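You operate a simulated robot arm through the tools that you are given. There is no shell and no other tool. Be economical: measure what you need, move in short steps, check, and stop when the job is done.

You are at the controls of a simulated two-armed robot. One attempt, no reset.

## Task
Charge the steel pot to 3 bar and fill the red-rimmed cup to 100 ml at the pot tap.
Fine: spill nothing; the cup stays under the tap; other levers and cups stay as they are. Set down upright: cup with the red rim.
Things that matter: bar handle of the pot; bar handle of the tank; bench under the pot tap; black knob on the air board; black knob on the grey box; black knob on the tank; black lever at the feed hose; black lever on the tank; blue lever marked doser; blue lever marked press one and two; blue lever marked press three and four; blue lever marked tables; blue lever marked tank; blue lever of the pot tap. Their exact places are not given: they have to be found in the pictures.

Only the result counts: the job must be done as asked and must still hold three seconds after the hand-in. Knocking over, shifting, dropping, spilling or breaking anything else fails it.

## Robot
Two 7-joint arms with fingered hands on one trunk, on a base that drives. Base frame: it is fixed to the floor where the robot stands at the start and does not move with it; the origin is under the middle of the robot, x ahead of it, y to its left, z up. Units: m, rad, N and s.
The left shoulder is at the start at [0.08, 0.198, 1.426], the right one opposite. With the tool pointing down near the work surface each hand reaches from about 0.1 to 0.7 m from the robot's upright axis, wherever it stands, measured 20 degrees to its own side. Places, roughly: bar handle of the pot [1.2, -0.2, 0.9]; bar handle of the tank [0.9, -7.1, 1.8]; bench under the pot tap [1.1, 0.1, 0.8]; black knob on the air board [1.3, -0.7, 1.2]; black knob on the grey box [1.3, -0.2, 1.1]; black knob on the tank [0.6, -7, 1.8]; black lever at the feed hose [0.4, -6.8, 1.1]; black lever on the tank [0.4, -7, 1.7]; blue lever marked doser [1.3, -0.7, 1.7]; blue lever marked press one and two [1.3, -0.8, 1.7]; blue lever marked press three and four [1.3, -1, 1.7]; blue lever marked tables [1.3, -1.1, 1.7]; blue lever marked tank [1.3, -0.5, 1.7]; blue lever of the pot tap [1, 0.1, 1]; cup with the red rim [1, 1, 0.75]; cup with the yellow rim [1, 0.75, 0.75]. Payload 4 kg a hand.
Tool frame (each hand has its own): the origin (TCP) lies between the finger pads and is the grasp point; the fingertips stand 0.026 m ahead of it; z points along the fingers, y is the line along which they close. Largest opening 0.132 m; the body of the gripper starts 0.073 m behind the TCP. The gripper is a hand of 4 fingers: y runs from the thumb to the fingers, the wrist lies at [0, 0, -0.239] in the tool frame, and closing takes about 1.5 s.
Orientation is told as [roll, pitch, yaw] about the base's x, y, z axes, in that order, counted from this pose: with the fingers straight down and closing along the base's y, the tool's x points along the base's -x, its y along +y and its z along -z.

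## Interface
- The arms move only by the tool apply_moves. It takes "left_increments", "right_increments" or both (then of equal length, played together; a hand with none holds still); each is a list of rows, each a list of 2 entries, a list of its own where there are three numbers: the shift along the tool's x, y, z in m, then the turn, a rotation vector about the tool's x, y, z in rad. In form: [[[tx, ty, tz], [rx, ry, rz]], ...]. A call has 1 to 10 rows; each row is the pose to reach, as a shift and turn from the pose commanded when the call began, along the tool's axes at that moment. "left_gripper" and "right_gripper" are, for a hand that has rows, the finger opening in m, from 0 to 0.132, set as the call begins (left out, the last holds). Rows are played at 5 a second. More than 0.05 m and 0.15 rad between two rows, or a gripper value outside its range, and nothing of the call is played. Where a pose cannot be reached the arm comes as near as it can. A force on the tool above 40 N (or 10 N above the force at the start of the call, whichever is more), or a blocked arm, ends the call early, and 0.2 s more pass. Each finger travels about 0.072 m/s and halts on what it meets, pressing with about 30 N; the grip force reading is that of the motor and also rises with nothing between the fingers. The clock runs only during rows and for 0.2 s after the last one: add rows that repeat a pose to give the fingers time. The reply holds the time, the measured pose of the TCP, the force on the tool along the base axes, the opening and the grip force, in the units named above and with some noise, with the torque about the TCP (base axes, N m) and any sound that the robot's microphone picked up, and new pictures: "pictures" is both (left out), scene, wrist or none (wrist: the cameras of the hands that moved).
- Cameras (640 x 400 px; columns grow to the right, rows downward): "scene" is now at [0.0939, -0.0126, 1.5887]; the picture's right is [-0.27, -0.96, 0.00], its down [-0.71, 0.20, -0.67] and it looks along [0.65, -0.18, -0.74] (base axes); focal length 286 px, centre (320, 200). "left" rides on the left gripper at [-0.068, 0.002, -0.097] in its tool frame; the picture's right is [-0.03, -1.00, 0.00], its down [0.82, -0.02, -0.58] and it looks along [0.58, -0.01, 0.82] (tool axes); focal length 270 px, centre (320, 200). "right" rides on the right gripper at [0.068, 0.002, -0.097] in its tool frame; the picture's right is [-0.03, 1.00, 0.00], its down [-0.82, -0.02, -0.58] and it looks along [-0.58, -0.01, 0.82] (tool axes); focal length 270 px, centre (320, 200).
- slide_trunk(by): slides the trunk up (or, below 0, down) by that many m; the arms and the scene camera ride with it, the base frame stays. It gives what a move gives, with no picture.
- base_move(legs): drives the robot by 1 to 6 legs, each [ahead, left, turn to the left] in m, m and rad, along the robot's own axes; the way and the turn of a leg run together, so that a leg with both is an arc; at most 1.5 m and 3.142 rad a leg. The arms and the cameras ride along, it lands a little off, and it stops where it bumps. It gives what a move gives, and a new picture of the scene camera.
- set_fingers(finger1, finger2, finger3, thumb_bend, hand): sets how far each is bent, from 0 (flat) to 1 (curled in); at 0.3 the hand is open as for a grip, at 0.7 the pads meet at the TCP. One left out holds its place. A second passes; each finger stops where it meets its share of the squeeze, and holds until it gets a number again. A gripper value or a shape takes the hand back. It gives what a move gives, with no picture; readings hold the bend of each and the force on the fingers (four entries, about 0 where the hand has none), thumb and palm.
- hand_shape(shape, hand): the hand has 4 fingers and takes this shape, open, in about a second: jaw (thumb against the fingers, like two jaws); tri (thumb and two fingers); tip (a fingertip pinch); poke (one finger out to press); point (the index stretched); flat (the hand flat); cup (the hand cupped); fist (a fist). The gripper value then closes the fingers along that shape, each until it touches; the sizes above hold for jaw. It gives what a move gives, with no picture.
- turn_head(pan, tilt): turns the head with the scene camera to pan (to the left, within 1.501 rad either way) and tilt (down, from -0.506 to 1.204), counted from straight ahead of the robot. It gives what a move gives, and a new picture of the scene camera.
- measure_at(camera, pixels): for up to 12 pixels [column, row] of the newest picture of that camera ("zoom" is the newest enlarged one), the place [x, y, z] in the base frame of the surface seen there, good to about 0.002 m, but the place of the scene camera against the robot may be out by one fixed shift of up to 0.025 m in any direction. The clock stands still meanwhile.
- close_up(camera, box): a new picture of the part [left, top, right, bottom] of that camera's present view, enlarged. The clock stands still meanwhile.
- hand_in(): hands the job in; it is judged then, once.

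Keep the steps short. Do not move on a guess: measure, check each grasp and each placing, and mend mistakes. In all there are 80 turns and 260 pictures (those below and enlarged ones count). Leave the grippers open and the arms clear of the work at the hand-in unless told otherwise, and finish with a single line.

The tools are called after "Emit:" by a JSON object that holds its "name" and its "arguments". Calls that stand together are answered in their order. apply_moves: Moves the arms, as the interface text tells. Its arguments: {"type":"object","properties":{"left_increments":{"type":"array","items":{"type":"array"}},"left_gripper":{"type":"number"},"right_increments":{"type":"array","items":{"type":"array"}},"right_gripper":{"type":"number"},"pictures":{"type":"string","enum":["both","scene","wrist","none"]}},"required":[]} The other tools are called the same way: slide_trunk (by) slides the trunk up or down; hand_shape (shape, hand) gives the hand a shape; set_fingers (finger1, finger2, finger3, thumb_bend, hand) moves the fingers one by one; base_move (legs) drives the base; turn_head (pan, tilt) turns the head that bears the scene camera; measure_at (camera, pixels) gives the place of the surface under pixels of a picture; close_up (camera, box) takes an enlarged picture of a part of a camera's view; hand_in () hands the job in.

At the start:

```text
t: 0.0
left_tcp_pos: [0.3047, 0.0871, 0.9998]
left_orientation: [-0.001, 0.0, 0.0]
left_ft_force: [-0.8, 0.1, 0.1]
left_ft_torque: [-0.02, -0.02, 0.0]
left_width: 0.1317
left_finger_force: 0.2
left_shape: jaw
left_bend: [0.3, 0.3, 0.3, 0.3]
left_finger forces: [0.0, 0.1, 0.1, 0.0, 0.0, 0.1]
right_tcp_pos: [0.3368, -0.1921, 1.0]
right_orientation: [0.0, 0.0, 0.0]
right_ft_force: [0.4, 0.8, 0.1]
right_ft_torque: [0.01, 0.03, 0.01]
right_width: 0.132
right_finger_force: 0.0
right_shape: jaw
right_bend: [0.3, 0.3, 0.3, 0.3]
right_finger forces: [0.0, 0.0, 0.1, 0.0, 0.1, 0.1]
trunk travel left (down, up): [-0.736, 0.104]
robot x, y, heading: [-0.0007, 0.0046, -0.001]
head pan, tilt: [-0.272, 0.833]
```

scene: 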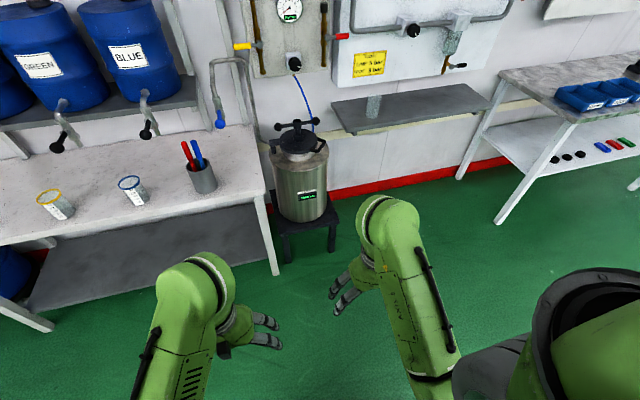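
right: 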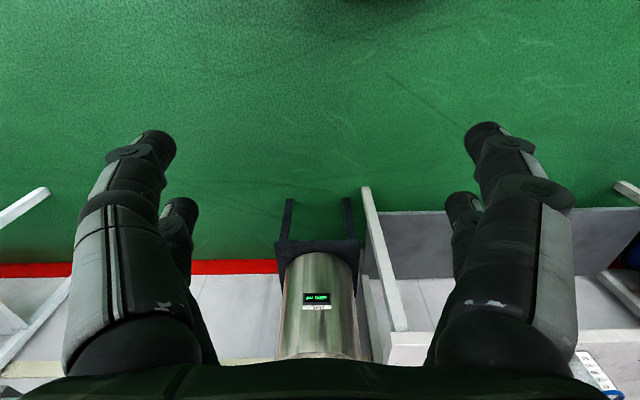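
left: 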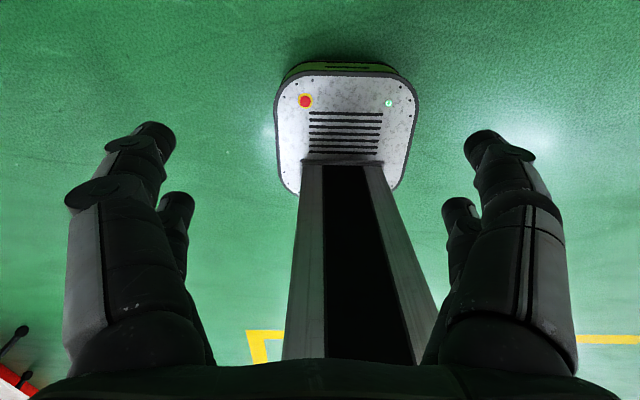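

I'll look at the wall ahead to find the boards, gauges and levers.

Emit:
{"name": "turn_head", "arguments": {"pan": -0.15, "tilt": 0.35}}

Emit:
{"name": "close_up", "arguments": {"camera": "scene", "box": [240, 60, 480, 210]}}

Emit:
{"name": "turn_head", "arguments": {"pan": -0.5, "tilt": 0.1}}

```text
t: 0.9
left_tcp_pos: [0.3044, 0.0872, 1.0005]
left_orientation: [-0.001, 0.0, 0.0]
left_ft_force: [-0.1, 0.1, 0.7]
left_ft_torque: [-0.04, -0.05, 0.02]
left_width: 0.1318
left_finger_force: 0.2
left_shape: jaw
left_bend: [0.3, 0.3, 0.3, 0.3]
left_finger forces: [0.1, 0.0, 0.1, 0.0, 0.0, 0.0]
right_tcp_pos: [0.3378, -0.1923, 0.9997]
right_orientation: [-0.001, 0.0, 0.001]
right_ft_force: [0.2, -0.8, -0.1]
right_ft_torque: [0.01, -0.02, 0.03]
right_width: 0.1316
right_finger_force: 0.0
right_shape: jaw
right_bend: [0.3, 0.3, 0.3, 0.3]
right_finger forces: [0.1, 0.0, 0.0, 0.1, 0.1, 0.0]
trunk travel left (down, up): [-0.736, 0.104]
robot x, y, heading: [0.0043, 0.001, 0.002]
head pan, tilt: [-0.15, 0.351]
```

scene: 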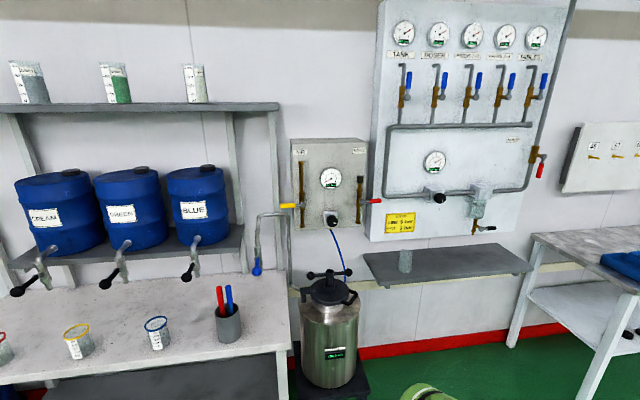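

```text
2.67 times, centred on (360, 135) of scene
```

zoom: 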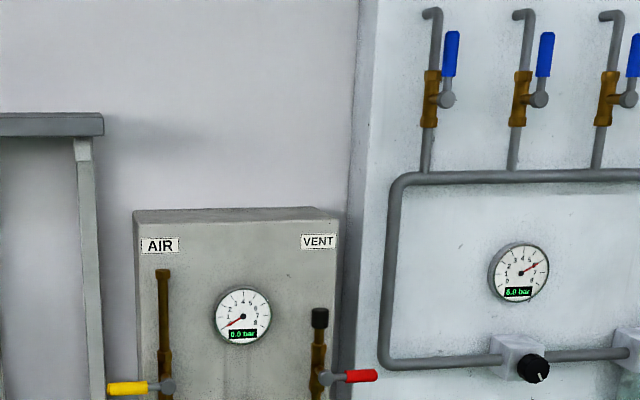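

```text
t: 1.8
left_tcp_pos: [0.3055, 0.0872, 0.9997]
left_orientation: [0.002, 0.001, 0.001]
left_ft_force: [-0.3, 0.6, -0.5]
left_ft_torque: [0.0, -0.02, -0.01]
left_width: 0.132
left_finger_force: 0.2
left_shape: jaw
left_bend: [0.3, 0.3, 0.3, 0.3]
left_finger forces: [0.1, 0.0, 0.1, 0.1, 0.1, 0.0]
right_tcp_pos: [0.3356, -0.1925, 0.9995]
right_orientation: [0.0, 0.001, -0.002]
right_ft_force: [0.2, 1.0, 0.5]
right_ft_torque: [-0.02, -0.01, 0.02]
right_width: 0.1318
right_finger_force: 0.0
right_shape: jaw
right_bend: [0.3, 0.3, 0.3, 0.3]
right_finger forces: [0.0, 0.1, 0.0, 0.0, 0.1, 0.0]
trunk travel left (down, up): [-0.736, 0.104]
robot x, y, heading: [-0.0022, -0.0025, -0.0]
head pan, tilt: [-0.499, 0.099]
```

scene: 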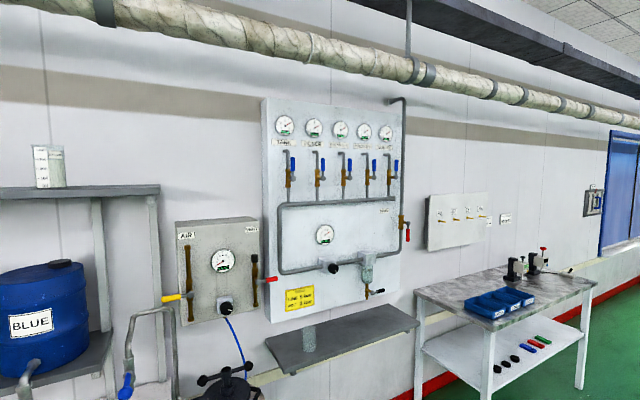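

I'll read the labels, gauges and the pot display.

Emit:
{"name": "close_up", "arguments": {"camera": "scene", "box": [170, 210, 290, 330]}}

Emit:
{"name": "close_up", "arguments": {"camera": "scene", "box": [260, 100, 420, 200]}}

Emit:
{"name": "close_up", "arguments": {"camera": "scene", "box": [260, 200, 420, 310]}}

Emit:
{"name": "turn_head", "arguments": {"pan": -0.1, "tilt": 0.6}}

```text
3.33 times, centred on (230, 270) of scene
```

zoom: 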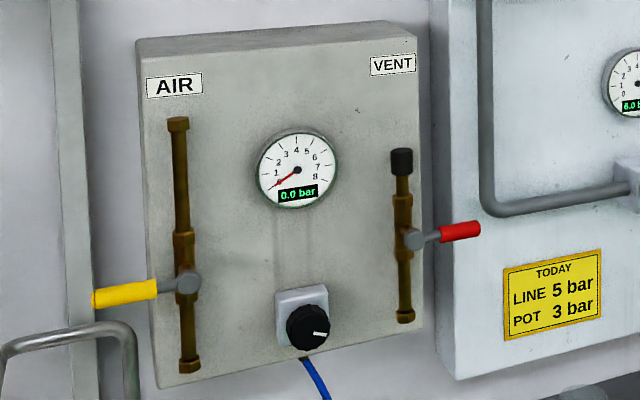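

```text
4.00 times, centred on (340, 150) of scene
```

zoom: 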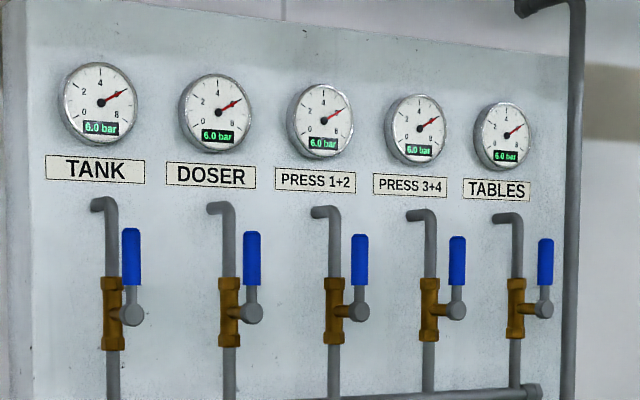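

```text
3.64 times, centred on (340, 255) of scene
```

zoom: 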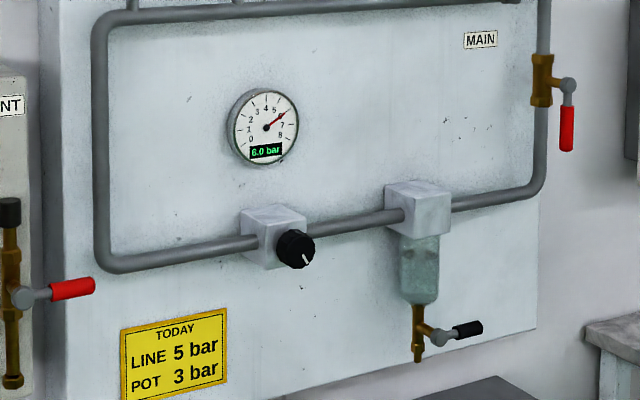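

```text
t: 2.7
left_tcp_pos: [0.3047, 0.0868, 1.0004]
left_orientation: [-0.001, 0.0, -0.001]
left_ft_force: [-0.4, -0.5, -0.9]
left_ft_torque: [-0.01, -0.03, 0.0]
left_width: 0.1319
left_finger_force: 0.0
left_shape: jaw
left_bend: [0.3, 0.3, 0.3, 0.3]
left_finger forces: [0.0, 0.1, 0.1, 0.1, 0.0, 0.0]
right_tcp_pos: [0.3368, -0.1913, 1.0013]
right_orientation: [0.0, 0.001, -0.001]
right_ft_force: [0.6, 1.0, 0.3]
right_ft_torque: [0.0, -0.03, -0.02]
right_width: 0.1318
right_finger_force: 0.0
right_shape: jaw
right_bend: [0.3, 0.3, 0.3, 0.3]
right_finger forces: [0.0, 0.1, 0.1, 0.1, 0.1, 0.1]
trunk travel left (down, up): [-0.736, 0.104]
robot x, y, heading: [0.0016, 0.0003, -0.007]
head pan, tilt: [-0.099, 0.6]
```

scene: 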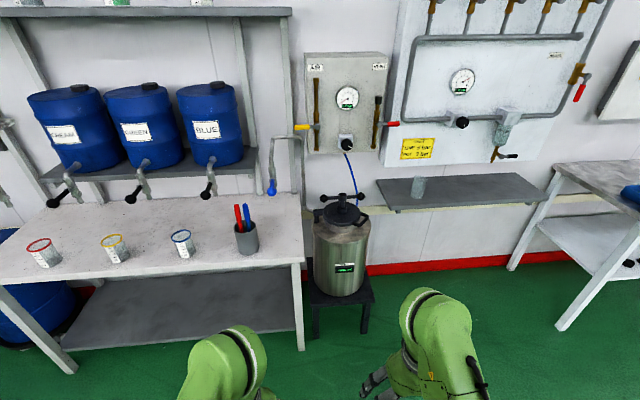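

Emit:
{"name": "close_up", "arguments": {"camera": "scene", "box": [290, 180, 400, 310]}}

Emit:
{"name": "close_up", "arguments": {"camera": "scene", "box": [0, 120, 320, 280]}}

Emit:
{"name": "close_up", "arguments": {"camera": "scene", "box": [240, 110, 320, 210]}}

Emit:
{"name": "measure_at", "arguments": {"camera": "scene", "pixels": [[300, 127], [316, 127], [393, 123], [347, 142], [272, 187], [272, 165], [284, 136], [326, 198], [360, 196], [338, 218], [344, 268], [347, 97]]}}

Emit:
{"name": "measure_at", "arguments": {"camera": "scene", "pixels": [[45, 258], [31, 246], [48, 240], [36, 268], [115, 253], [181, 247], [246, 240], [245, 205], [270, 215], [300, 261], [200, 282], [280, 192]]}}

```text
3.08 times, centred on (345, 245) of scene
```

zoom: 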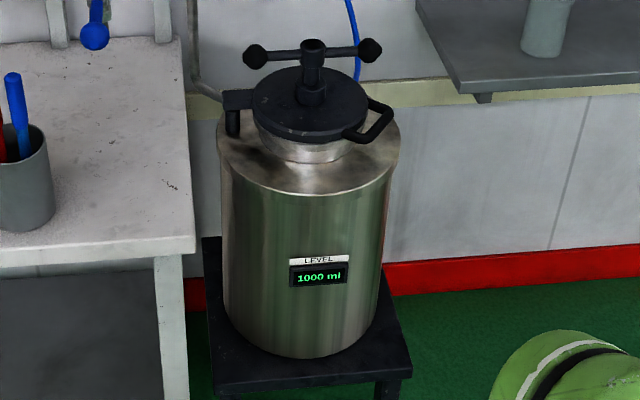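

```text
2.00 times, centred on (160, 200) of scene
```

zoom: 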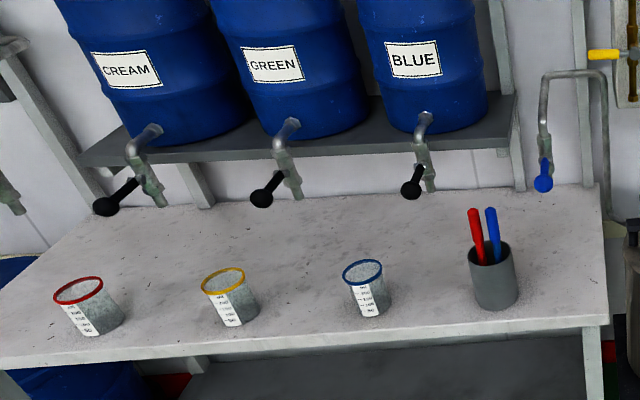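

```text
4.00 times, centred on (280, 160) of scene
```

zoom: 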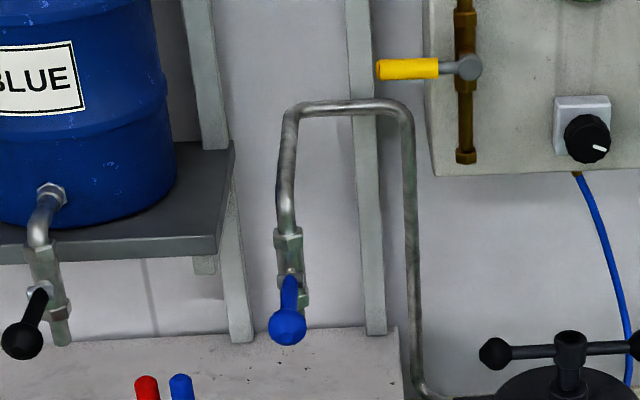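

```text
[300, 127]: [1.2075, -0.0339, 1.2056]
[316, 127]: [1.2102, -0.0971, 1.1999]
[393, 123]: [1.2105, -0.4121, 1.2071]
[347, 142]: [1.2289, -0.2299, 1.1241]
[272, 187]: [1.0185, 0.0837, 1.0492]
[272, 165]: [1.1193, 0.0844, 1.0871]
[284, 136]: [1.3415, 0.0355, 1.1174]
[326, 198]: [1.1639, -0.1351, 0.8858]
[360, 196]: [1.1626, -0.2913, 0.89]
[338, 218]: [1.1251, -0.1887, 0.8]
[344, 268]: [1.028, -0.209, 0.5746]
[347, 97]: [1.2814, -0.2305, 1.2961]
```

```text
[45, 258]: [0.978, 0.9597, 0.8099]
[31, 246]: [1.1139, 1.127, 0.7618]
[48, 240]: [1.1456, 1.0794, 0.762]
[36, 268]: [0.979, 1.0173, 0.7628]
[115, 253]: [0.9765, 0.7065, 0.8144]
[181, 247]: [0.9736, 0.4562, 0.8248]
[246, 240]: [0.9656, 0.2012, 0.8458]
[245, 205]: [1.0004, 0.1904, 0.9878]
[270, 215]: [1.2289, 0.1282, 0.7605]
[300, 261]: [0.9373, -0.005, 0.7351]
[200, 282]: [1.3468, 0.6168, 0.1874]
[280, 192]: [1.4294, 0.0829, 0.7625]
```

The pot holds 1000 ml at 0.0 bar. Yellow AIR and red VENT levers are across their pipes (closed), and today's card says POT 3 bar. The grey box knob looks set high. First I fetch the red-rimmed cup (pixel 42,255, near [1.0, 1.0]) by driving left along the bench.

Emit:
{"name": "base_move", "arguments": {"legs": [[0, 0.76, 0], [0.3, 0, 0]]}}

Emit:
{"name": "turn_head", "arguments": {"pan": 0.2, "tilt": 0.8}}

```text
t: 8.4
left_tcp_pos: [0.5851, 0.8555, 0.9999]
left_orientation: [-0.001, -0.002, 0.026]
left_ft_force: [0.0, 0.2, -0.3]
left_ft_torque: [0.04, -0.02, 0.01]
left_width: 0.1318
left_finger_force: 0.1
left_shape: jaw
left_bend: [0.3, 0.3, 0.3, 0.3]
left_finger forces: [0.0, 0.0, 0.1, 0.0, 0.0, 0.1]
right_tcp_pos: [0.6239, 0.5767, 1.0]
right_orientation: [-0.001, -0.002, 0.029]
right_ft_force: [0.3, -0.2, -0.3]
right_ft_torque: [0.0, 0.0, -0.01]
right_width: 0.1319
right_finger_force: 0.0
right_shape: jaw
right_bend: [0.3, 0.3, 0.3, 0.3]
right_finger forces: [0.1, 0.0, 0.0, 0.1, 0.0, 0.1]
trunk travel left (down, up): [-0.736, 0.104]
robot x, y, heading: [0.2858, 0.7572, 0.028]
head pan, tilt: [-0.099, 0.6]
```

scene: 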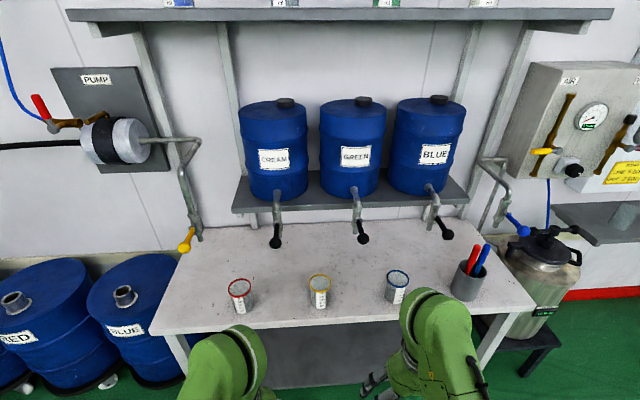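

```text
t: 9.2
left_tcp_pos: [0.5877, 0.8546, 0.9987]
left_orientation: [0.0, -0.001, 0.028]
left_ft_force: [1.1, -0.7, 0.9]
left_ft_torque: [-0.06, 0.02, -0.01]
left_width: 0.1319
left_finger_force: 0.0
left_shape: jaw
left_bend: [0.3, 0.3, 0.3, 0.3]
left_finger forces: [0.0, 0.1, 0.1, 0.0, 0.0, 0.1]
right_tcp_pos: [0.6282, 0.5774, 1.0]
right_orientation: [0.0, 0.003, 0.027]
right_ft_force: [0.6, 0.2, 0.2]
right_ft_torque: [-0.01, 0.03, 0.0]
right_width: 0.1321
right_finger_force: 0.0
right_shape: jaw
right_bend: [0.3, 0.3, 0.3, 0.3]
right_finger forces: [0.1, 0.0, 0.1, 0.0, 0.1, 0.0]
trunk travel left (down, up): [-0.736, 0.104]
robot x, y, heading: [0.2836, 0.7633, 0.023]
head pan, tilt: [0.201, 0.799]
```

scene: 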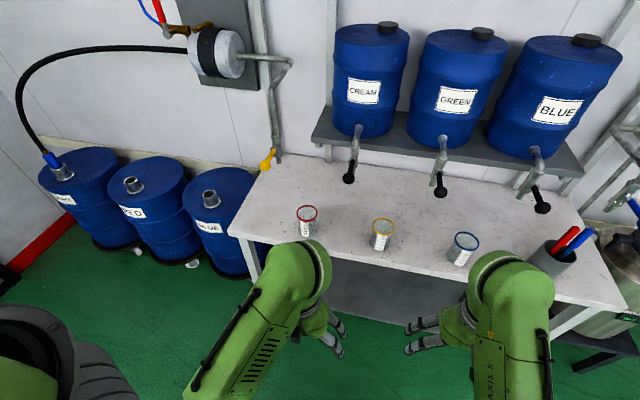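

Emit:
{"name": "close_up", "arguments": {"camera": "scene", "box": [270, 180, 350, 260]}}

Emit:
{"name": "measure_at", "arguments": {"camera": "scene", "pixels": [[298, 214], [317, 212], [307, 207], [307, 220], [307, 228], [304, 234], [292, 240], [318, 318], [338, 322]]}}

```text
5.00 times, centred on (310, 220) of scene
```

zoom: 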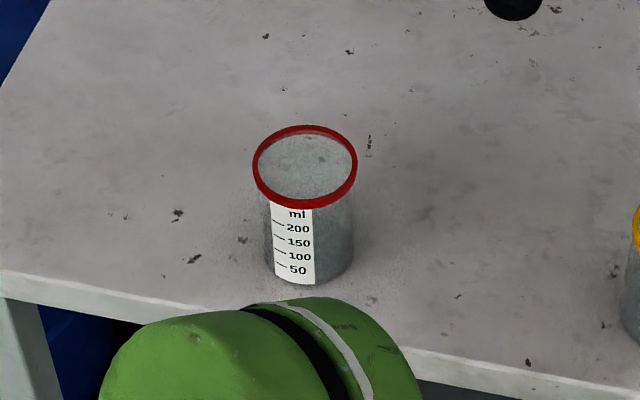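

```text
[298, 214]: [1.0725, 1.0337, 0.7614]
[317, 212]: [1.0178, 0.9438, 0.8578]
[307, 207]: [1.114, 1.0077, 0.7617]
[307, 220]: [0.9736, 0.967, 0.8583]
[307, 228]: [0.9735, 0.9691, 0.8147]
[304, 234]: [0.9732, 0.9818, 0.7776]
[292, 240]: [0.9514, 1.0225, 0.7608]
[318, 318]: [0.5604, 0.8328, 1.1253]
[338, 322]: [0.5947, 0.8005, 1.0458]
```

The red cup stands at about [1.01, 0.98], is 0.075 wide and runs from z 0.762 to 0.858. I turn the left hand to point ahead, slightly downward, short of the bench.

Emit:
{"name": "apply_moves", "arguments": {"left_increments": [[[-0.027, 0.0125, -0.0067], [0, -0.144, 0]], [[-0.054, 0.025, -0.0133], [0, -0.288, 0]], [[-0.081, 0.0375, -0.02], [0, -0.432, 0]], [[-0.108, 0.05, -0.027], [0, -0.576, 0]], [[-0.135, 0.0625, -0.033], [0, -0.72, 0]], [[-0.162, 0.075, -0.04], [0, -0.864, 0]], [[-0.19, 0.0875, -0.047], [0, -1.008, 0]], [[-0.218, 0.1, -0.053], [0, -1.152, 0]], [[-0.246, 0.113, -0.06], [0, -1.3, 0]], [[-0.246, 0.113, -0.06], [0, -1.3, 0]]], "left_gripper": 0.132, "pictures": "both"}}

Emit:
{"name": "slide_trunk", "arguments": {"by": -0.25}}

Emit:
{"name": "apply_moves", "arguments": {"left_increments": [[[0, 0, 0], [0, 0, 0]]], "pictures": "both"}}

```text
t: 11.4
left_tcp_pos: [0.8286, 0.9719, 1.056]
left_orientation: [0.005, -1.288, 0.031]
left_ft_force: [0.2, 0.0, -0.2]
left_ft_torque: [-0.01, -0.02, 0.01]
left_width: 0.1318
left_finger_force: 0.1
left_shape: jaw
left_bend: [0.3, 0.3, 0.3, 0.3]
left_finger forces: [0.0, 0.0, 0.1, 0.0, 0.0, 0.1]
left hand out of reach, approached as far as the arm can: row 9, 10
right_tcp_pos: [0.6281, 0.5767, 0.9989]
right_orientation: [0.0, -0.002, 0.028]
right_ft_force: [-0.9, 0.1, -1.3]
right_ft_torque: [0.0, 0.01, 0.0]
right_width: 0.1319
right_finger_force: 0.0
right_shape: jaw
right_bend: [0.3, 0.3, 0.3, 0.3]
right_finger forces: [0.0, 0.1, 0.0, 0.1, 0.0, 0.1]
trunk travel left (down, up): [-0.736, 0.104]
robot x, y, heading: [0.2865, 0.7612, 0.031]
head pan, tilt: [0.201, 0.799]
```

scene: 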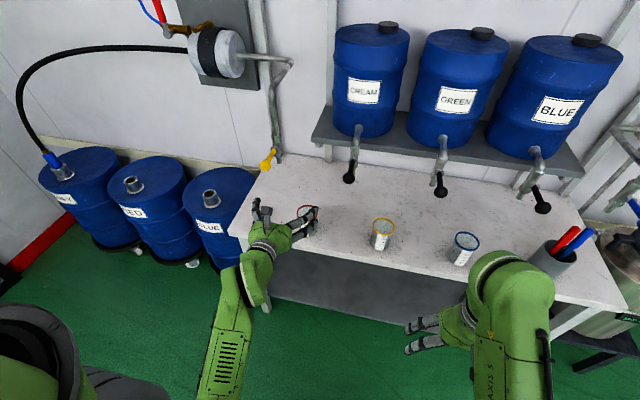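
left: 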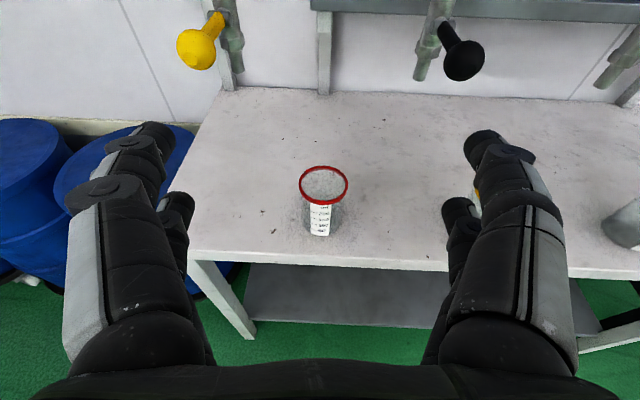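

```text
t: 13.9
left_tcp_pos: [0.8281, 0.9713, 0.805]
left_orientation: [0.005, -1.287, 0.029]
left_ft_force: [-0.5, 0.1, -0.2]
left_ft_torque: [0.03, 0.02, -0.01]
left_width: 0.1317
left_finger_force: 0.0
left_shape: jaw
left_bend: [0.3, 0.3, 0.3, 0.3]
left_finger forces: [0.0, 0.0, 0.0, 0.0, 0.1, 0.1]
right_tcp_pos: [0.6267, 0.5776, 0.7504]
right_orientation: [0.001, 0.0, 0.026]
right_ft_force: [-0.9, -0.4, 1.0]
right_ft_torque: [0.01, -0.02, -0.01]
right_width: 0.1319
right_finger_force: 0.1
right_shape: jaw
right_bend: [0.3, 0.3, 0.3, 0.3]
right_finger forces: [0.1, 0.1, 0.0, 0.0, 0.0, 0.0]
trunk travel left (down, up): [-0.486, 0.354]
robot x, y, heading: [0.2877, 0.7576, 0.03]
head pan, tilt: [0.201, 0.799]
```

```text
t: 14.3
left_tcp_pos: [0.8277, 0.9722, 0.8056]
left_orientation: [0.006, -1.285, 0.027]
left_ft_force: [-0.6, -0.4, 0.3]
left_ft_torque: [-0.03, -0.01, -0.02]
left_width: 0.1318
left_finger_force: 0.1
left_shape: jaw
left_bend: [0.3, 0.3, 0.3, 0.3]
left_finger forces: [0.0, 0.1, 0.1, 0.0, 0.0, 0.0]
right_tcp_pos: [0.6264, 0.5762, 0.7502]
right_orientation: [0.0, -0.001, 0.028]
right_ft_force: [-0.1, 0.0, -0.1]
right_ft_torque: [0.01, 0.03, 0.01]
right_width: 0.1318
right_finger_force: 0.1
right_shape: jaw
right_bend: [0.3, 0.3, 0.3, 0.3]
right_finger forces: [0.1, 0.0, 0.0, 0.1, 0.1, 0.0]
trunk travel left (down, up): [-0.486, 0.354]
robot x, y, heading: [0.2837, 0.7609, 0.023]
head pan, tilt: [0.201, 0.799]
```

scene: 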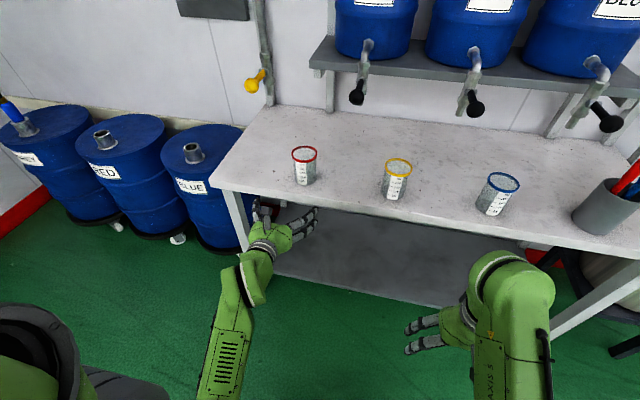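
left: 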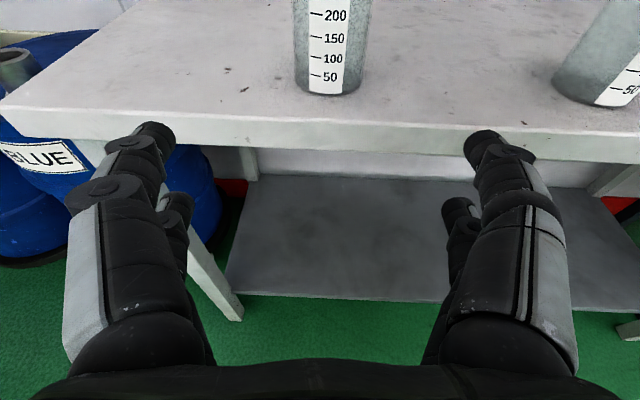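

Emit:
{"name": "measure_at", "arguments": {"camera": "left", "pixels": [[332, 30], [332, 75], [332, 91], [299, 40], [364, 40], [320, 106], [240, 60], [600, 130]]}}

```text
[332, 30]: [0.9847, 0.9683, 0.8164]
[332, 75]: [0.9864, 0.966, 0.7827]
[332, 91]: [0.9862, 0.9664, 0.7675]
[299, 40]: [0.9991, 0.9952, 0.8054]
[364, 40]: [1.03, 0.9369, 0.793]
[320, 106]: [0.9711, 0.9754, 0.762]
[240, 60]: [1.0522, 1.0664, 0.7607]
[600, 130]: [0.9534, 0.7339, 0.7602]
```

The cup centre by the wrist camera is [1.02, 0.968]. I drive 0.1 ahead, staying short of the cup.

Emit:
{"name": "base_move", "arguments": {"legs": [[0.1, 0, 0]]}}

Emit:
{"name": "apply_moves", "arguments": {"left_increments": [[[0, 0, 0], [0, 0, 0]]], "pictures": "wrist"}}

```text
t: 15.5
left_tcp_pos: [0.927, 0.9738, 0.8053]
left_orientation: [0.006, -1.287, 0.03]
left_ft_force: [-0.3, -0.5, 0.5]
left_ft_torque: [-0.01, 0.02, 0.04]
left_width: 0.1319
left_finger_force: 0.0
left_shape: jaw
left_bend: [0.3, 0.3, 0.3, 0.3]
left_finger forces: [0.1, 0.1, 0.1, 0.1, 0.0, 0.0]
right_tcp_pos: [0.7259, 0.5792, 0.7495]
right_orientation: [0.0, -0.001, 0.03]
right_ft_force: [-0.2, 0.1, 1.1]
right_ft_torque: [0.05, 0.01, -0.03]
right_width: 0.1319
right_finger_force: 0.0
right_shape: jaw
right_bend: [0.3, 0.3, 0.3, 0.3]
right_finger forces: [0.0, 0.0, 0.0, 0.0, 0.0, 0.0]
trunk travel left (down, up): [-0.486, 0.354]
robot x, y, heading: [0.3838, 0.7646, 0.03]
head pan, tilt: [0.201, 0.799]
```

scene: 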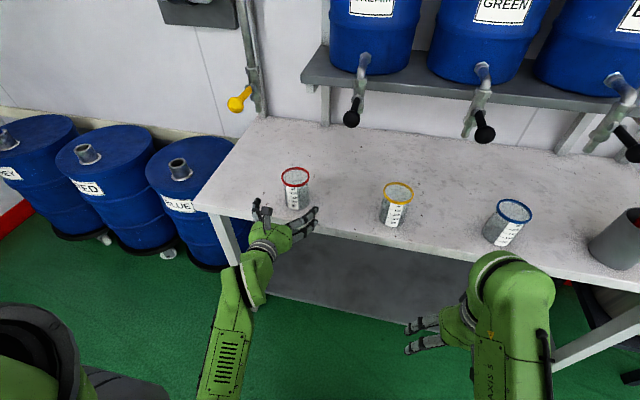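

```text
t: 15.9
left_tcp_pos: [0.927, 0.9746, 0.8055]
left_orientation: [0.005, -1.285, 0.029]
left_ft_force: [0.4, -0.1, -0.2]
left_ft_torque: [0.01, 0.0, -0.01]
left_width: 0.1317
left_finger_force: 0.1
left_shape: jaw
left_bend: [0.3, 0.3, 0.3, 0.3]
left_finger forces: [0.0, 0.0, 0.1, 0.0, 0.0, 0.1]
right_tcp_pos: [0.7249, 0.5802, 0.7505]
right_orientation: [0.0, -0.002, 0.029]
right_ft_force: [-0.4, 0.3, -0.1]
right_ft_torque: [0.01, -0.04, 0.03]
right_width: 0.132
right_finger_force: 0.0
right_shape: jaw
right_bend: [0.3, 0.3, 0.3, 0.3]
right_finger forces: [0.0, 0.0, 0.0, 0.0, 0.1, 0.1]
trunk travel left (down, up): [-0.486, 0.354]
robot x, y, heading: [0.3844, 0.7627, 0.03]
head pan, tilt: [0.201, 0.799]
```

left: 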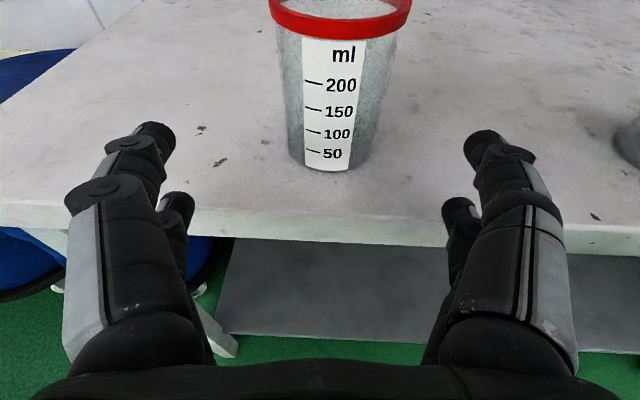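

Emit:
{"name": "apply_moves", "arguments": {"left_increments": [[[-0.01, -0.003, 0.028], [0, 0, 0]], [[-0.02, -0.006, 0.057], [0, 0, 0]], [[-0.03, -0.009, 0.085], [0, 0, 0]], [[-0.03, -0.009, 0.085], [0, 0, 0]]], "pictures": "both"}}

```text
t: 16.9
left_tcp_pos: [1.0163, 0.9688, 0.8109]
left_orientation: [0.004, -1.286, 0.03]
left_ft_force: [0.3, 0.3, -0.6]
left_ft_torque: [-0.03, 0.01, -0.04]
left_width: 0.1316
left_finger_force: 0.1
left_shape: jaw
left_bend: [0.3, 0.3, 0.3, 0.3]
left_finger forces: [0.0, 0.1, 0.0, 0.0, 0.0, 0.0]
right_tcp_pos: [0.727, 0.5803, 0.7493]
right_orientation: [0.0, 0.001, 0.031]
right_ft_force: [-0.1, 0.8, -0.2]
right_ft_torque: [0.01, 0.0, -0.03]
right_width: 0.132
right_finger_force: 0.1
right_shape: jaw
right_bend: [0.3, 0.3, 0.3, 0.3]
right_finger forces: [0.0, 0.1, 0.0, 0.0, 0.0, 0.0]
trunk travel left (down, up): [-0.486, 0.354]
robot x, y, heading: [0.3833, 0.7646, 0.031]
head pan, tilt: [0.201, 0.799]
```

scene: 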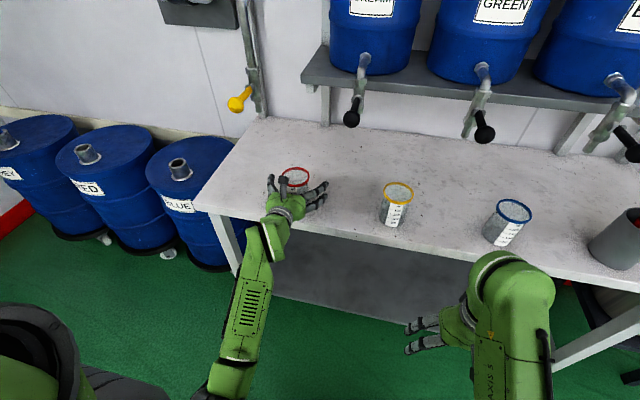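
left: 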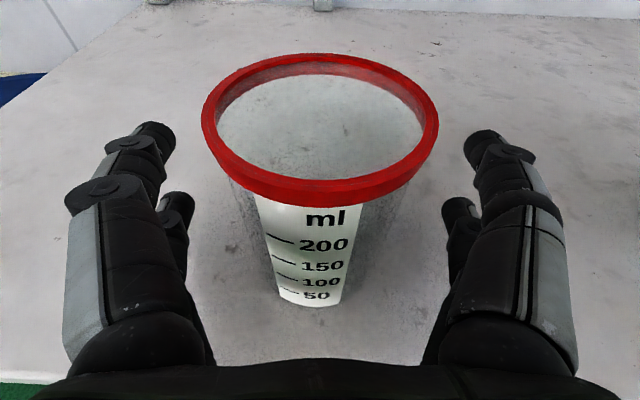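

The hand straddles the cup. I close on it.

Emit:
{"name": "apply_moves", "arguments": {"left_increments": [[[0, 0, 0], [0, 0, 0]], [[0, 0, 0], [0, 0, 0]], [[0, 0, 0], [0, 0, 0]], [[0, 0, 0], [0, 0, 0]], [[0, 0, 0], [0, 0, 0]], [[0, 0, 0], [0, 0, 0]], [[0, 0, 0], [0, 0, 0]]], "left_gripper": 0.05, "pictures": "wrist"}}

```text
t: 18.5
left_tcp_pos: [1.018, 0.9689, 0.8102]
left_orientation: [0.003, -1.287, 0.029]
left_ft_force: [0.3, 0.2, 1.8]
left_ft_torque: [0.03, 0.03, 0.06]
left_width: 0.0528
left_finger_force: 29.8
left_shape: jaw
left_bend: [0.73, 0.73, 0.74, 0.73]
left_finger forces: [26.7, 27.3, 26.8, 0.1, 27.5, 0.0]
right_tcp_pos: [0.7256, 0.5792, 0.7502]
right_orientation: [0.0, 0.0, 0.031]
right_ft_force: [-0.2, 0.2, 0.0]
right_ft_torque: [0.01, 0.01, -0.02]
right_width: 0.1318
right_finger_force: 0.0
right_shape: jaw
right_bend: [0.3, 0.3, 0.3, 0.3]
right_finger forces: [0.0, 0.0, 0.0, 0.0, 0.0, 0.1]
trunk travel left (down, up): [-0.486, 0.354]
robot x, y, heading: [0.3819, 0.7588, 0.024]
head pan, tilt: [0.201, 0.799]
```

left: 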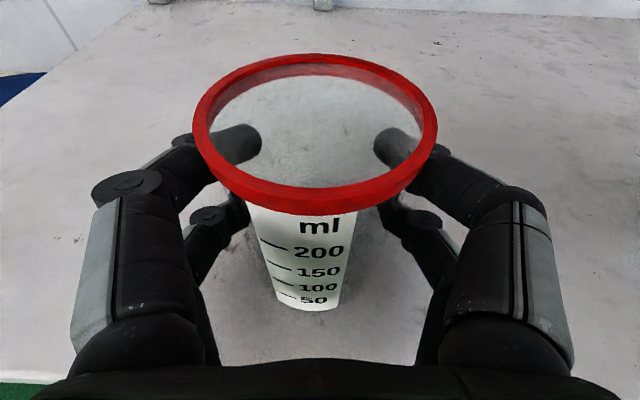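

Fingers read about 27 N on the cup at width 0.053, so it is held. I lift it with the trunk and back away, bringing it toward the tap at mid-way distance.

Emit:
{"name": "slide_trunk", "arguments": {"by": 0.1}}

Emit:
{"name": "apply_moves", "arguments": {"left_increments": [[[0, 0, 0], [0, 0, 0]]], "pictures": "both"}}

```text
t: 19.8
left_tcp_pos: [1.0182, 0.9701, 0.9093]
left_orientation: [0.005, -1.286, 0.03]
left_ft_force: [0.1, -0.1, 0.0]
left_ft_torque: [0.01, -0.01, 0.01]
left_width: 0.053
left_finger_force: 30.4
left_shape: jaw
left_bend: [0.73, 0.73, 0.74, 0.73]
left_finger forces: [26.7, 27.4, 26.8, 0.0, 27.4, 0.0]
right_tcp_pos: [0.7259, 0.5805, 0.8501]
right_orientation: [0.001, 0.0, 0.03]
right_ft_force: [-0.3, -0.1, 0.3]
right_ft_torque: [0.02, -0.03, -0.01]
right_width: 0.1319
right_finger_force: 0.1
right_shape: jaw
right_bend: [0.3, 0.3, 0.3, 0.3]
right_finger forces: [0.0, 0.1, 0.0, 0.0, 0.1, 0.0]
trunk travel left (down, up): [-0.586, 0.254]
robot x, y, heading: [0.3857, 0.7611, 0.031]
head pan, tilt: [0.201, 0.799]
```

```text
t: 20.2
left_tcp_pos: [1.018, 0.9692, 0.9105]
left_orientation: [0.003, -1.287, 0.029]
left_ft_force: [0.7, -0.6, -0.2]
left_ft_torque: [-0.01, 0.0, 0.02]
left_width: 0.0525
left_finger_force: 30.1
left_shape: jaw
left_bend: [0.73, 0.73, 0.74, 0.73]
left_finger forces: [26.7, 27.4, 26.8, 0.0, 27.5, 0.0]
right_tcp_pos: [0.7257, 0.5797, 0.8488]
right_orientation: [0.0, 0.0, 0.03]
right_ft_force: [0.7, 0.2, -0.9]
right_ft_torque: [-0.02, -0.02, -0.02]
right_width: 0.1321
right_finger_force: 0.1
right_shape: jaw
right_bend: [0.3, 0.3, 0.3, 0.3]
right_finger forces: [0.0, 0.0, 0.1, 0.1, 0.0, 0.0]
trunk travel left (down, up): [-0.586, 0.254]
robot x, y, heading: [0.3841, 0.7611, 0.03]
head pan, tilt: [0.201, 0.799]
```

scene: 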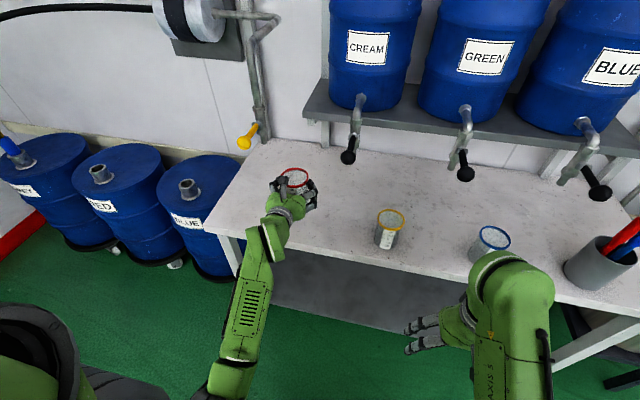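
left: 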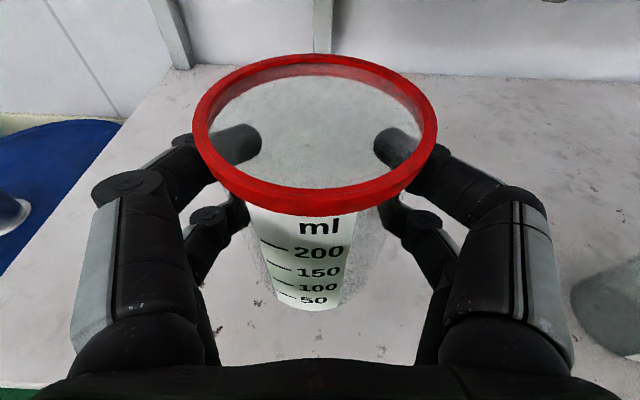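

The cup came up cleanly. I pull the right hand in, then back off, turn 0.27 left and drive right to stand before the tap, coming at it from the right to miss the pen holder.

Emit:
{"name": "apply_moves", "arguments": {"right_increments": [[[0.04, 0, 0], [0, 0, 0]], [[0.08, 0, 0], [0, 0, 0]], [[0.12, 0, 0], [0, 0, 0]]], "pictures": "none"}}

Emit:
{"name": "base_move", "arguments": {"legs": [[-0.3, 0, 0], [0, 0, 0.27], [-0.188, -1.137, 0]]}}

Emit:
{"name": "turn_head", "arguments": {"pan": 0.0, "tilt": 0.5}}

```text
t: 21.0
left_tcp_pos: [1.0163, 0.9692, 0.9105]
left_orientation: [0.005, -1.289, 0.031]
left_ft_force: [-0.2, 0.9, 0.5]
left_ft_torque: [-0.05, -0.01, 0.0]
left_width: 0.0527
left_finger_force: 30.2
left_shape: jaw
left_bend: [0.73, 0.73, 0.74, 0.73]
left_finger forces: [26.7, 27.4, 26.8, 0.0, 27.3, 0.0]
right_tcp_pos: [0.6054, 0.578, 0.8123]
right_orientation: [-0.001, -0.005, 0.032]
right_ft_force: [0.6, -0.4, 0.2]
right_ft_torque: [-0.04, -0.04, 0.06]
right_width: 0.1318
right_finger_force: 0.1
right_shape: jaw
right_bend: [0.3, 0.3, 0.3, 0.3]
right_finger forces: [0.0, 0.0, 0.0, 0.1, 0.0, 0.0]
right hand out of reach, approached as far as the arm can: row 1, 2, 3
trunk travel left (down, up): [-0.586, 0.254]
robot x, y, heading: [0.384, 0.7631, 0.034]
head pan, tilt: [0.201, 0.799]
```

```text
t: 29.4
left_tcp_pos: [0.7908, -0.0339, 0.9105]
left_orientation: [0.002, -1.287, 0.277]
left_ft_force: [-0.2, 0.3, -0.4]
left_ft_torque: [0.02, 0.0, 0.03]
left_width: 0.0529
left_finger_force: 30.2
left_shape: jaw
left_bend: [0.73, 0.73, 0.74, 0.73]
left_finger forces: [26.7, 27.4, 26.8, 0.0, 27.3, 0.0]
right_tcp_pos: [0.4875, -0.5141, 0.8129]
right_orientation: [0.001, -0.005, 0.279]
right_ft_force: [-0.6, 1.1, -0.3]
right_ft_torque: [-0.02, 0.02, 0.02]
right_width: 0.1318
right_finger_force: 0.0
right_shape: jaw
right_bend: [0.3, 0.3, 0.3, 0.3]
right_finger forces: [0.0, 0.0, 0.1, 0.0, 0.1, 0.0]
trunk travel left (down, up): [-0.586, 0.254]
robot x, y, heading: [0.2284, -0.3919, 0.272]
head pan, tilt: [0.201, 0.799]
```

scene: 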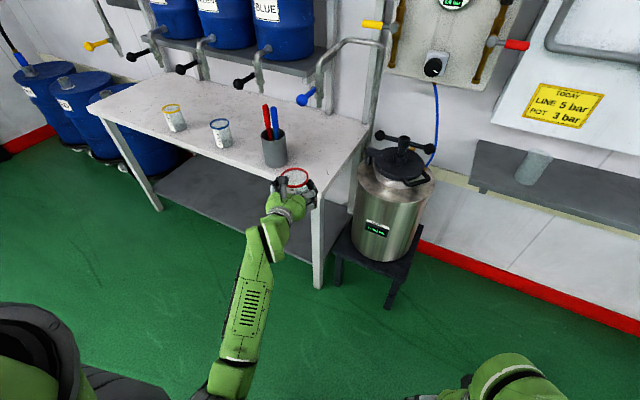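

```text
t: 30.2
left_tcp_pos: [0.7911, -0.0346, 0.9096]
left_orientation: [0.005, -1.286, 0.278]
left_ft_force: [1.5, 0.1, 0.5]
left_ft_torque: [0.02, 0.02, 0.0]
left_width: 0.0529
left_finger_force: 30.4
left_shape: jaw
left_bend: [0.73, 0.73, 0.74, 0.73]
left_finger forces: [26.6, 27.3, 26.7, 0.1, 27.3, 0.0]
right_tcp_pos: [0.4885, -0.5147, 0.8117]
right_orientation: [0.0, -0.004, 0.279]
right_ft_force: [0.5, 0.3, -0.3]
right_ft_torque: [-0.01, 0.02, 0.0]
right_width: 0.132
right_finger_force: 0.1
right_shape: jaw
right_bend: [0.3, 0.3, 0.3, 0.3]
right_finger forces: [0.1, 0.0, 0.0, 0.0, 0.0, 0.0]
trunk travel left (down, up): [-0.586, 0.254]
robot x, y, heading: [0.2238, -0.3877, 0.282]
head pan, tilt: [0.0, 0.499]
```

scene: 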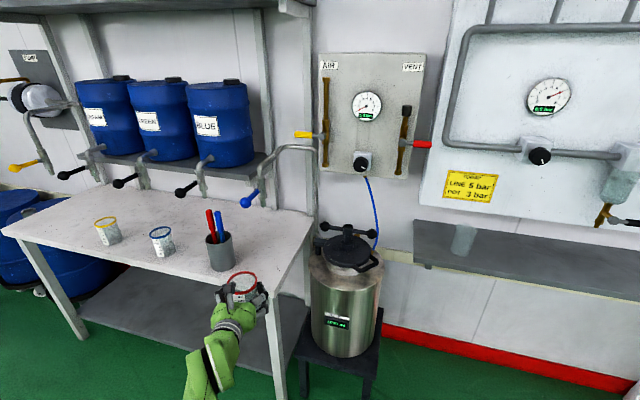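

Emit:
{"name": "close_up", "arguments": {"camera": "scene", "box": [190, 130, 330, 310]}}

Emit:
{"name": "close_up", "arguments": {"camera": "scene", "box": [225, 135, 295, 215]}}

Emit:
{"name": "measure_at", "arguments": {"camera": "zoom", "pixels": [[165, 280], [230, 240], [290, 235], [320, 215], [320, 290], [325, 310], [330, 140]]}}

Emit:
{"name": "measure_at", "arguments": {"camera": "scene", "pixels": [[208, 252], [233, 252], [221, 265], [222, 233], [207, 213], [220, 218], [243, 276], [232, 287], [243, 300], [245, 204]]}}

```text
2.22 times, centred on (260, 220) of scene
```

zoom: 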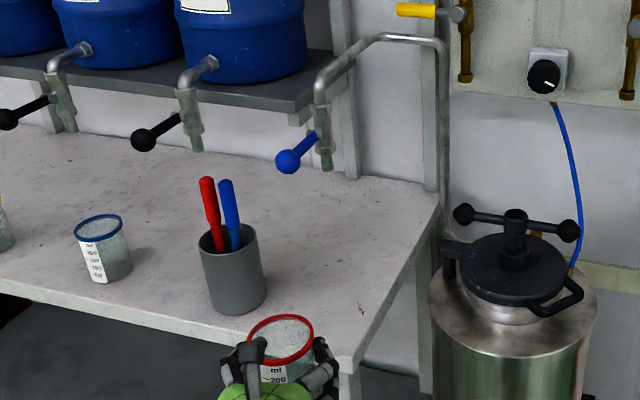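

```text
5.00 times, centred on (260, 175) of scene
```

zoom: 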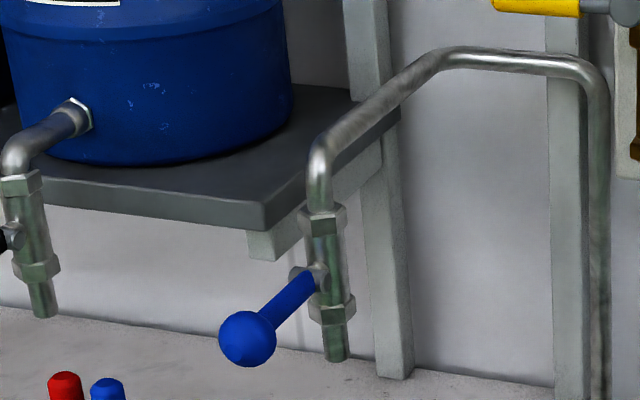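

```text
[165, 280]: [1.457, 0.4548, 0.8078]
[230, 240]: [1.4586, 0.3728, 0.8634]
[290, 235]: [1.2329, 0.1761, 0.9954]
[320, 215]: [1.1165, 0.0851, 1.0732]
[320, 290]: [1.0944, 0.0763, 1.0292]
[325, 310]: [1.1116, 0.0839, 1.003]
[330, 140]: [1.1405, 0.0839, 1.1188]
```

```text
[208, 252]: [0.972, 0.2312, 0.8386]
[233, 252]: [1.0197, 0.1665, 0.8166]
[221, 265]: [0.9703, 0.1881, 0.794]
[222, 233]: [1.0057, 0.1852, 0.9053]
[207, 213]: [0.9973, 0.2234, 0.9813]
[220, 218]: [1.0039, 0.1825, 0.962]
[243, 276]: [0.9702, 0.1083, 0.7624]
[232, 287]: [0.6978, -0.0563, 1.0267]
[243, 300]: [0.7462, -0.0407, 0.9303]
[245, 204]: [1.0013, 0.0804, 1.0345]
```

The spout tip is at about [1.12, 0.084, 1.0] (scene) with the blue lever sticking out toward me; the pen holder's edge is at y≈0.16. I lower the cup to just above bench level and drive most of the way in.

Emit:
{"name": "slide_trunk", "arguments": {"by": -0.07}}

Emit:
{"name": "base_move", "arguments": {"legs": [[0.27, 0.02, 0]]}}

Emit:
{"name": "turn_head", "arguments": {"pan": 0.25, "tilt": 0.75}}

```text
t: 31.3
left_tcp_pos: [0.7903, -0.0334, 0.8407]
left_orientation: [0.006, -1.286, 0.277]
left_ft_force: [0.3, -1.4, -0.3]
left_ft_torque: [0.01, 0.01, 0.0]
left_width: 0.0526
left_finger_force: 29.7
left_shape: jaw
left_bend: [0.73, 0.73, 0.74, 0.73]
left_finger forces: [26.5, 27.4, 26.8, 0.0, 27.3, 0.1]
right_tcp_pos: [0.4881, -0.5154, 0.7421]
right_orientation: [0.001, -0.003, 0.28]
right_ft_force: [0.3, -0.1, -0.5]
right_ft_torque: [-0.01, -0.02, -0.03]
right_width: 0.1321
right_finger_force: 0.0
right_shape: jaw
right_bend: [0.3, 0.3, 0.3, 0.3]
right_finger forces: [0.1, 0.0, 0.0, 0.1, 0.0, 0.0]
trunk travel left (down, up): [-0.516, 0.324]
robot x, y, heading: [0.2241, -0.3859, 0.278]
head pan, tilt: [0.0, 0.499]
```

```text
t: 33.2
left_tcp_pos: [1.0405, 0.0618, 0.8399]
left_orientation: [0.005, -1.286, 0.283]
left_ft_force: [0.1, -0.4, 0.7]
left_ft_torque: [0.02, 0.03, -0.03]
left_width: 0.0528
left_finger_force: 30.2
left_shape: jaw
left_bend: [0.73, 0.73, 0.74, 0.73]
left_finger forces: [26.5, 27.4, 26.8, 0.1, 27.2, 0.0]
right_tcp_pos: [0.7401, -0.4192, 0.742]
right_orientation: [-0.001, -0.004, 0.282]
right_ft_force: [-0.1, 0.8, -0.8]
right_ft_torque: [-0.02, -0.01, -0.01]
right_width: 0.132
right_finger_force: 0.1
right_shape: jaw
right_bend: [0.3, 0.3, 0.3, 0.3]
right_finger forces: [0.0, 0.0, 0.0, 0.0, 0.0, 0.0]
trunk travel left (down, up): [-0.516, 0.324]
robot x, y, heading: [0.4783, -0.2971, 0.283]
head pan, tilt: [0.0, 0.499]
```

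scene: 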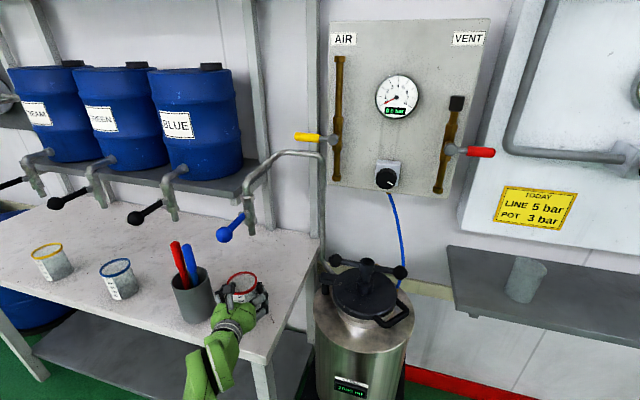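

```text
t: 34.0
left_tcp_pos: [1.041, 0.0613, 0.8404]
left_orientation: [0.007, -1.286, 0.283]
left_ft_force: [-0.3, -0.3, -0.8]
left_ft_torque: [0.03, -0.01, 0.01]
left_width: 0.0527
left_finger_force: 30.4
left_shape: jaw
left_bend: [0.73, 0.73, 0.74, 0.73]
left_finger forces: [26.6, 27.4, 26.8, 0.0, 27.2, 0.1]
right_tcp_pos: [0.741, -0.4205, 0.7423]
right_orientation: [0.001, -0.002, 0.283]
right_ft_force: [-0.6, 0.2, 0.2]
right_ft_torque: [0.0, 0.04, 0.01]
right_width: 0.1317
right_finger_force: 0.0
right_shape: jaw
right_bend: [0.3, 0.3, 0.3, 0.3]
right_finger forces: [0.1, 0.1, 0.0, 0.0, 0.1, 0.0]
trunk travel left (down, up): [-0.516, 0.324]
robot x, y, heading: [0.4801, -0.2967, 0.278]
head pan, tilt: [0.25, 0.75]
```

scene: 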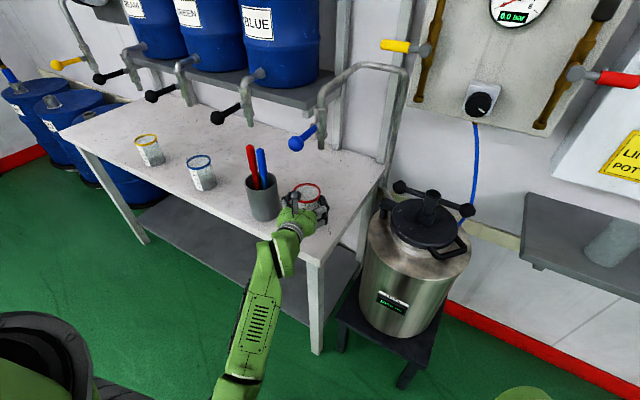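

Emit:
{"name": "close_up", "arguments": {"camera": "scene", "box": [240, 90, 370, 250]}}

Emit:
{"name": "measure_at", "arguments": {"camera": "scene", "pixels": [[322, 146], [321, 138], [321, 112], [306, 133], [297, 143], [300, 191], [310, 185], [318, 197], [307, 204], [294, 197], [277, 190], [265, 205]]}}

```text
2.50 times, centred on (305, 170) of scene
```

zoom: 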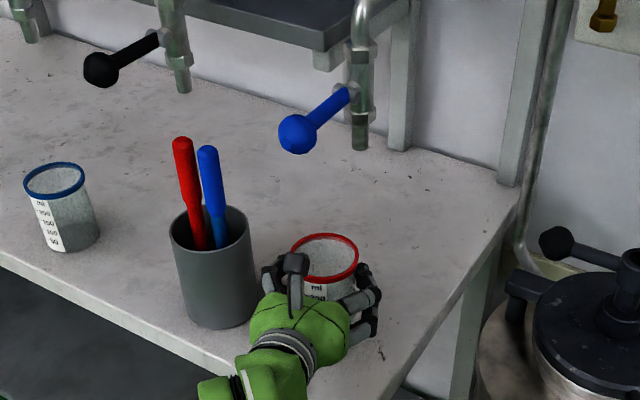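

```text
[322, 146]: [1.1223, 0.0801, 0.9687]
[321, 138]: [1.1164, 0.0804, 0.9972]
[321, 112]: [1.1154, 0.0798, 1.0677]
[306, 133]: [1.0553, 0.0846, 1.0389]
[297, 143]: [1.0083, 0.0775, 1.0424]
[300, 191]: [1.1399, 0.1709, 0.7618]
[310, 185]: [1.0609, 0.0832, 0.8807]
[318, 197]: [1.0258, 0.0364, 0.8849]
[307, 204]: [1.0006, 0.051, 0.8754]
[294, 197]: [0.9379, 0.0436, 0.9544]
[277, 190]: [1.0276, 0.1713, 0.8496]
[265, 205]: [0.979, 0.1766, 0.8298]
```

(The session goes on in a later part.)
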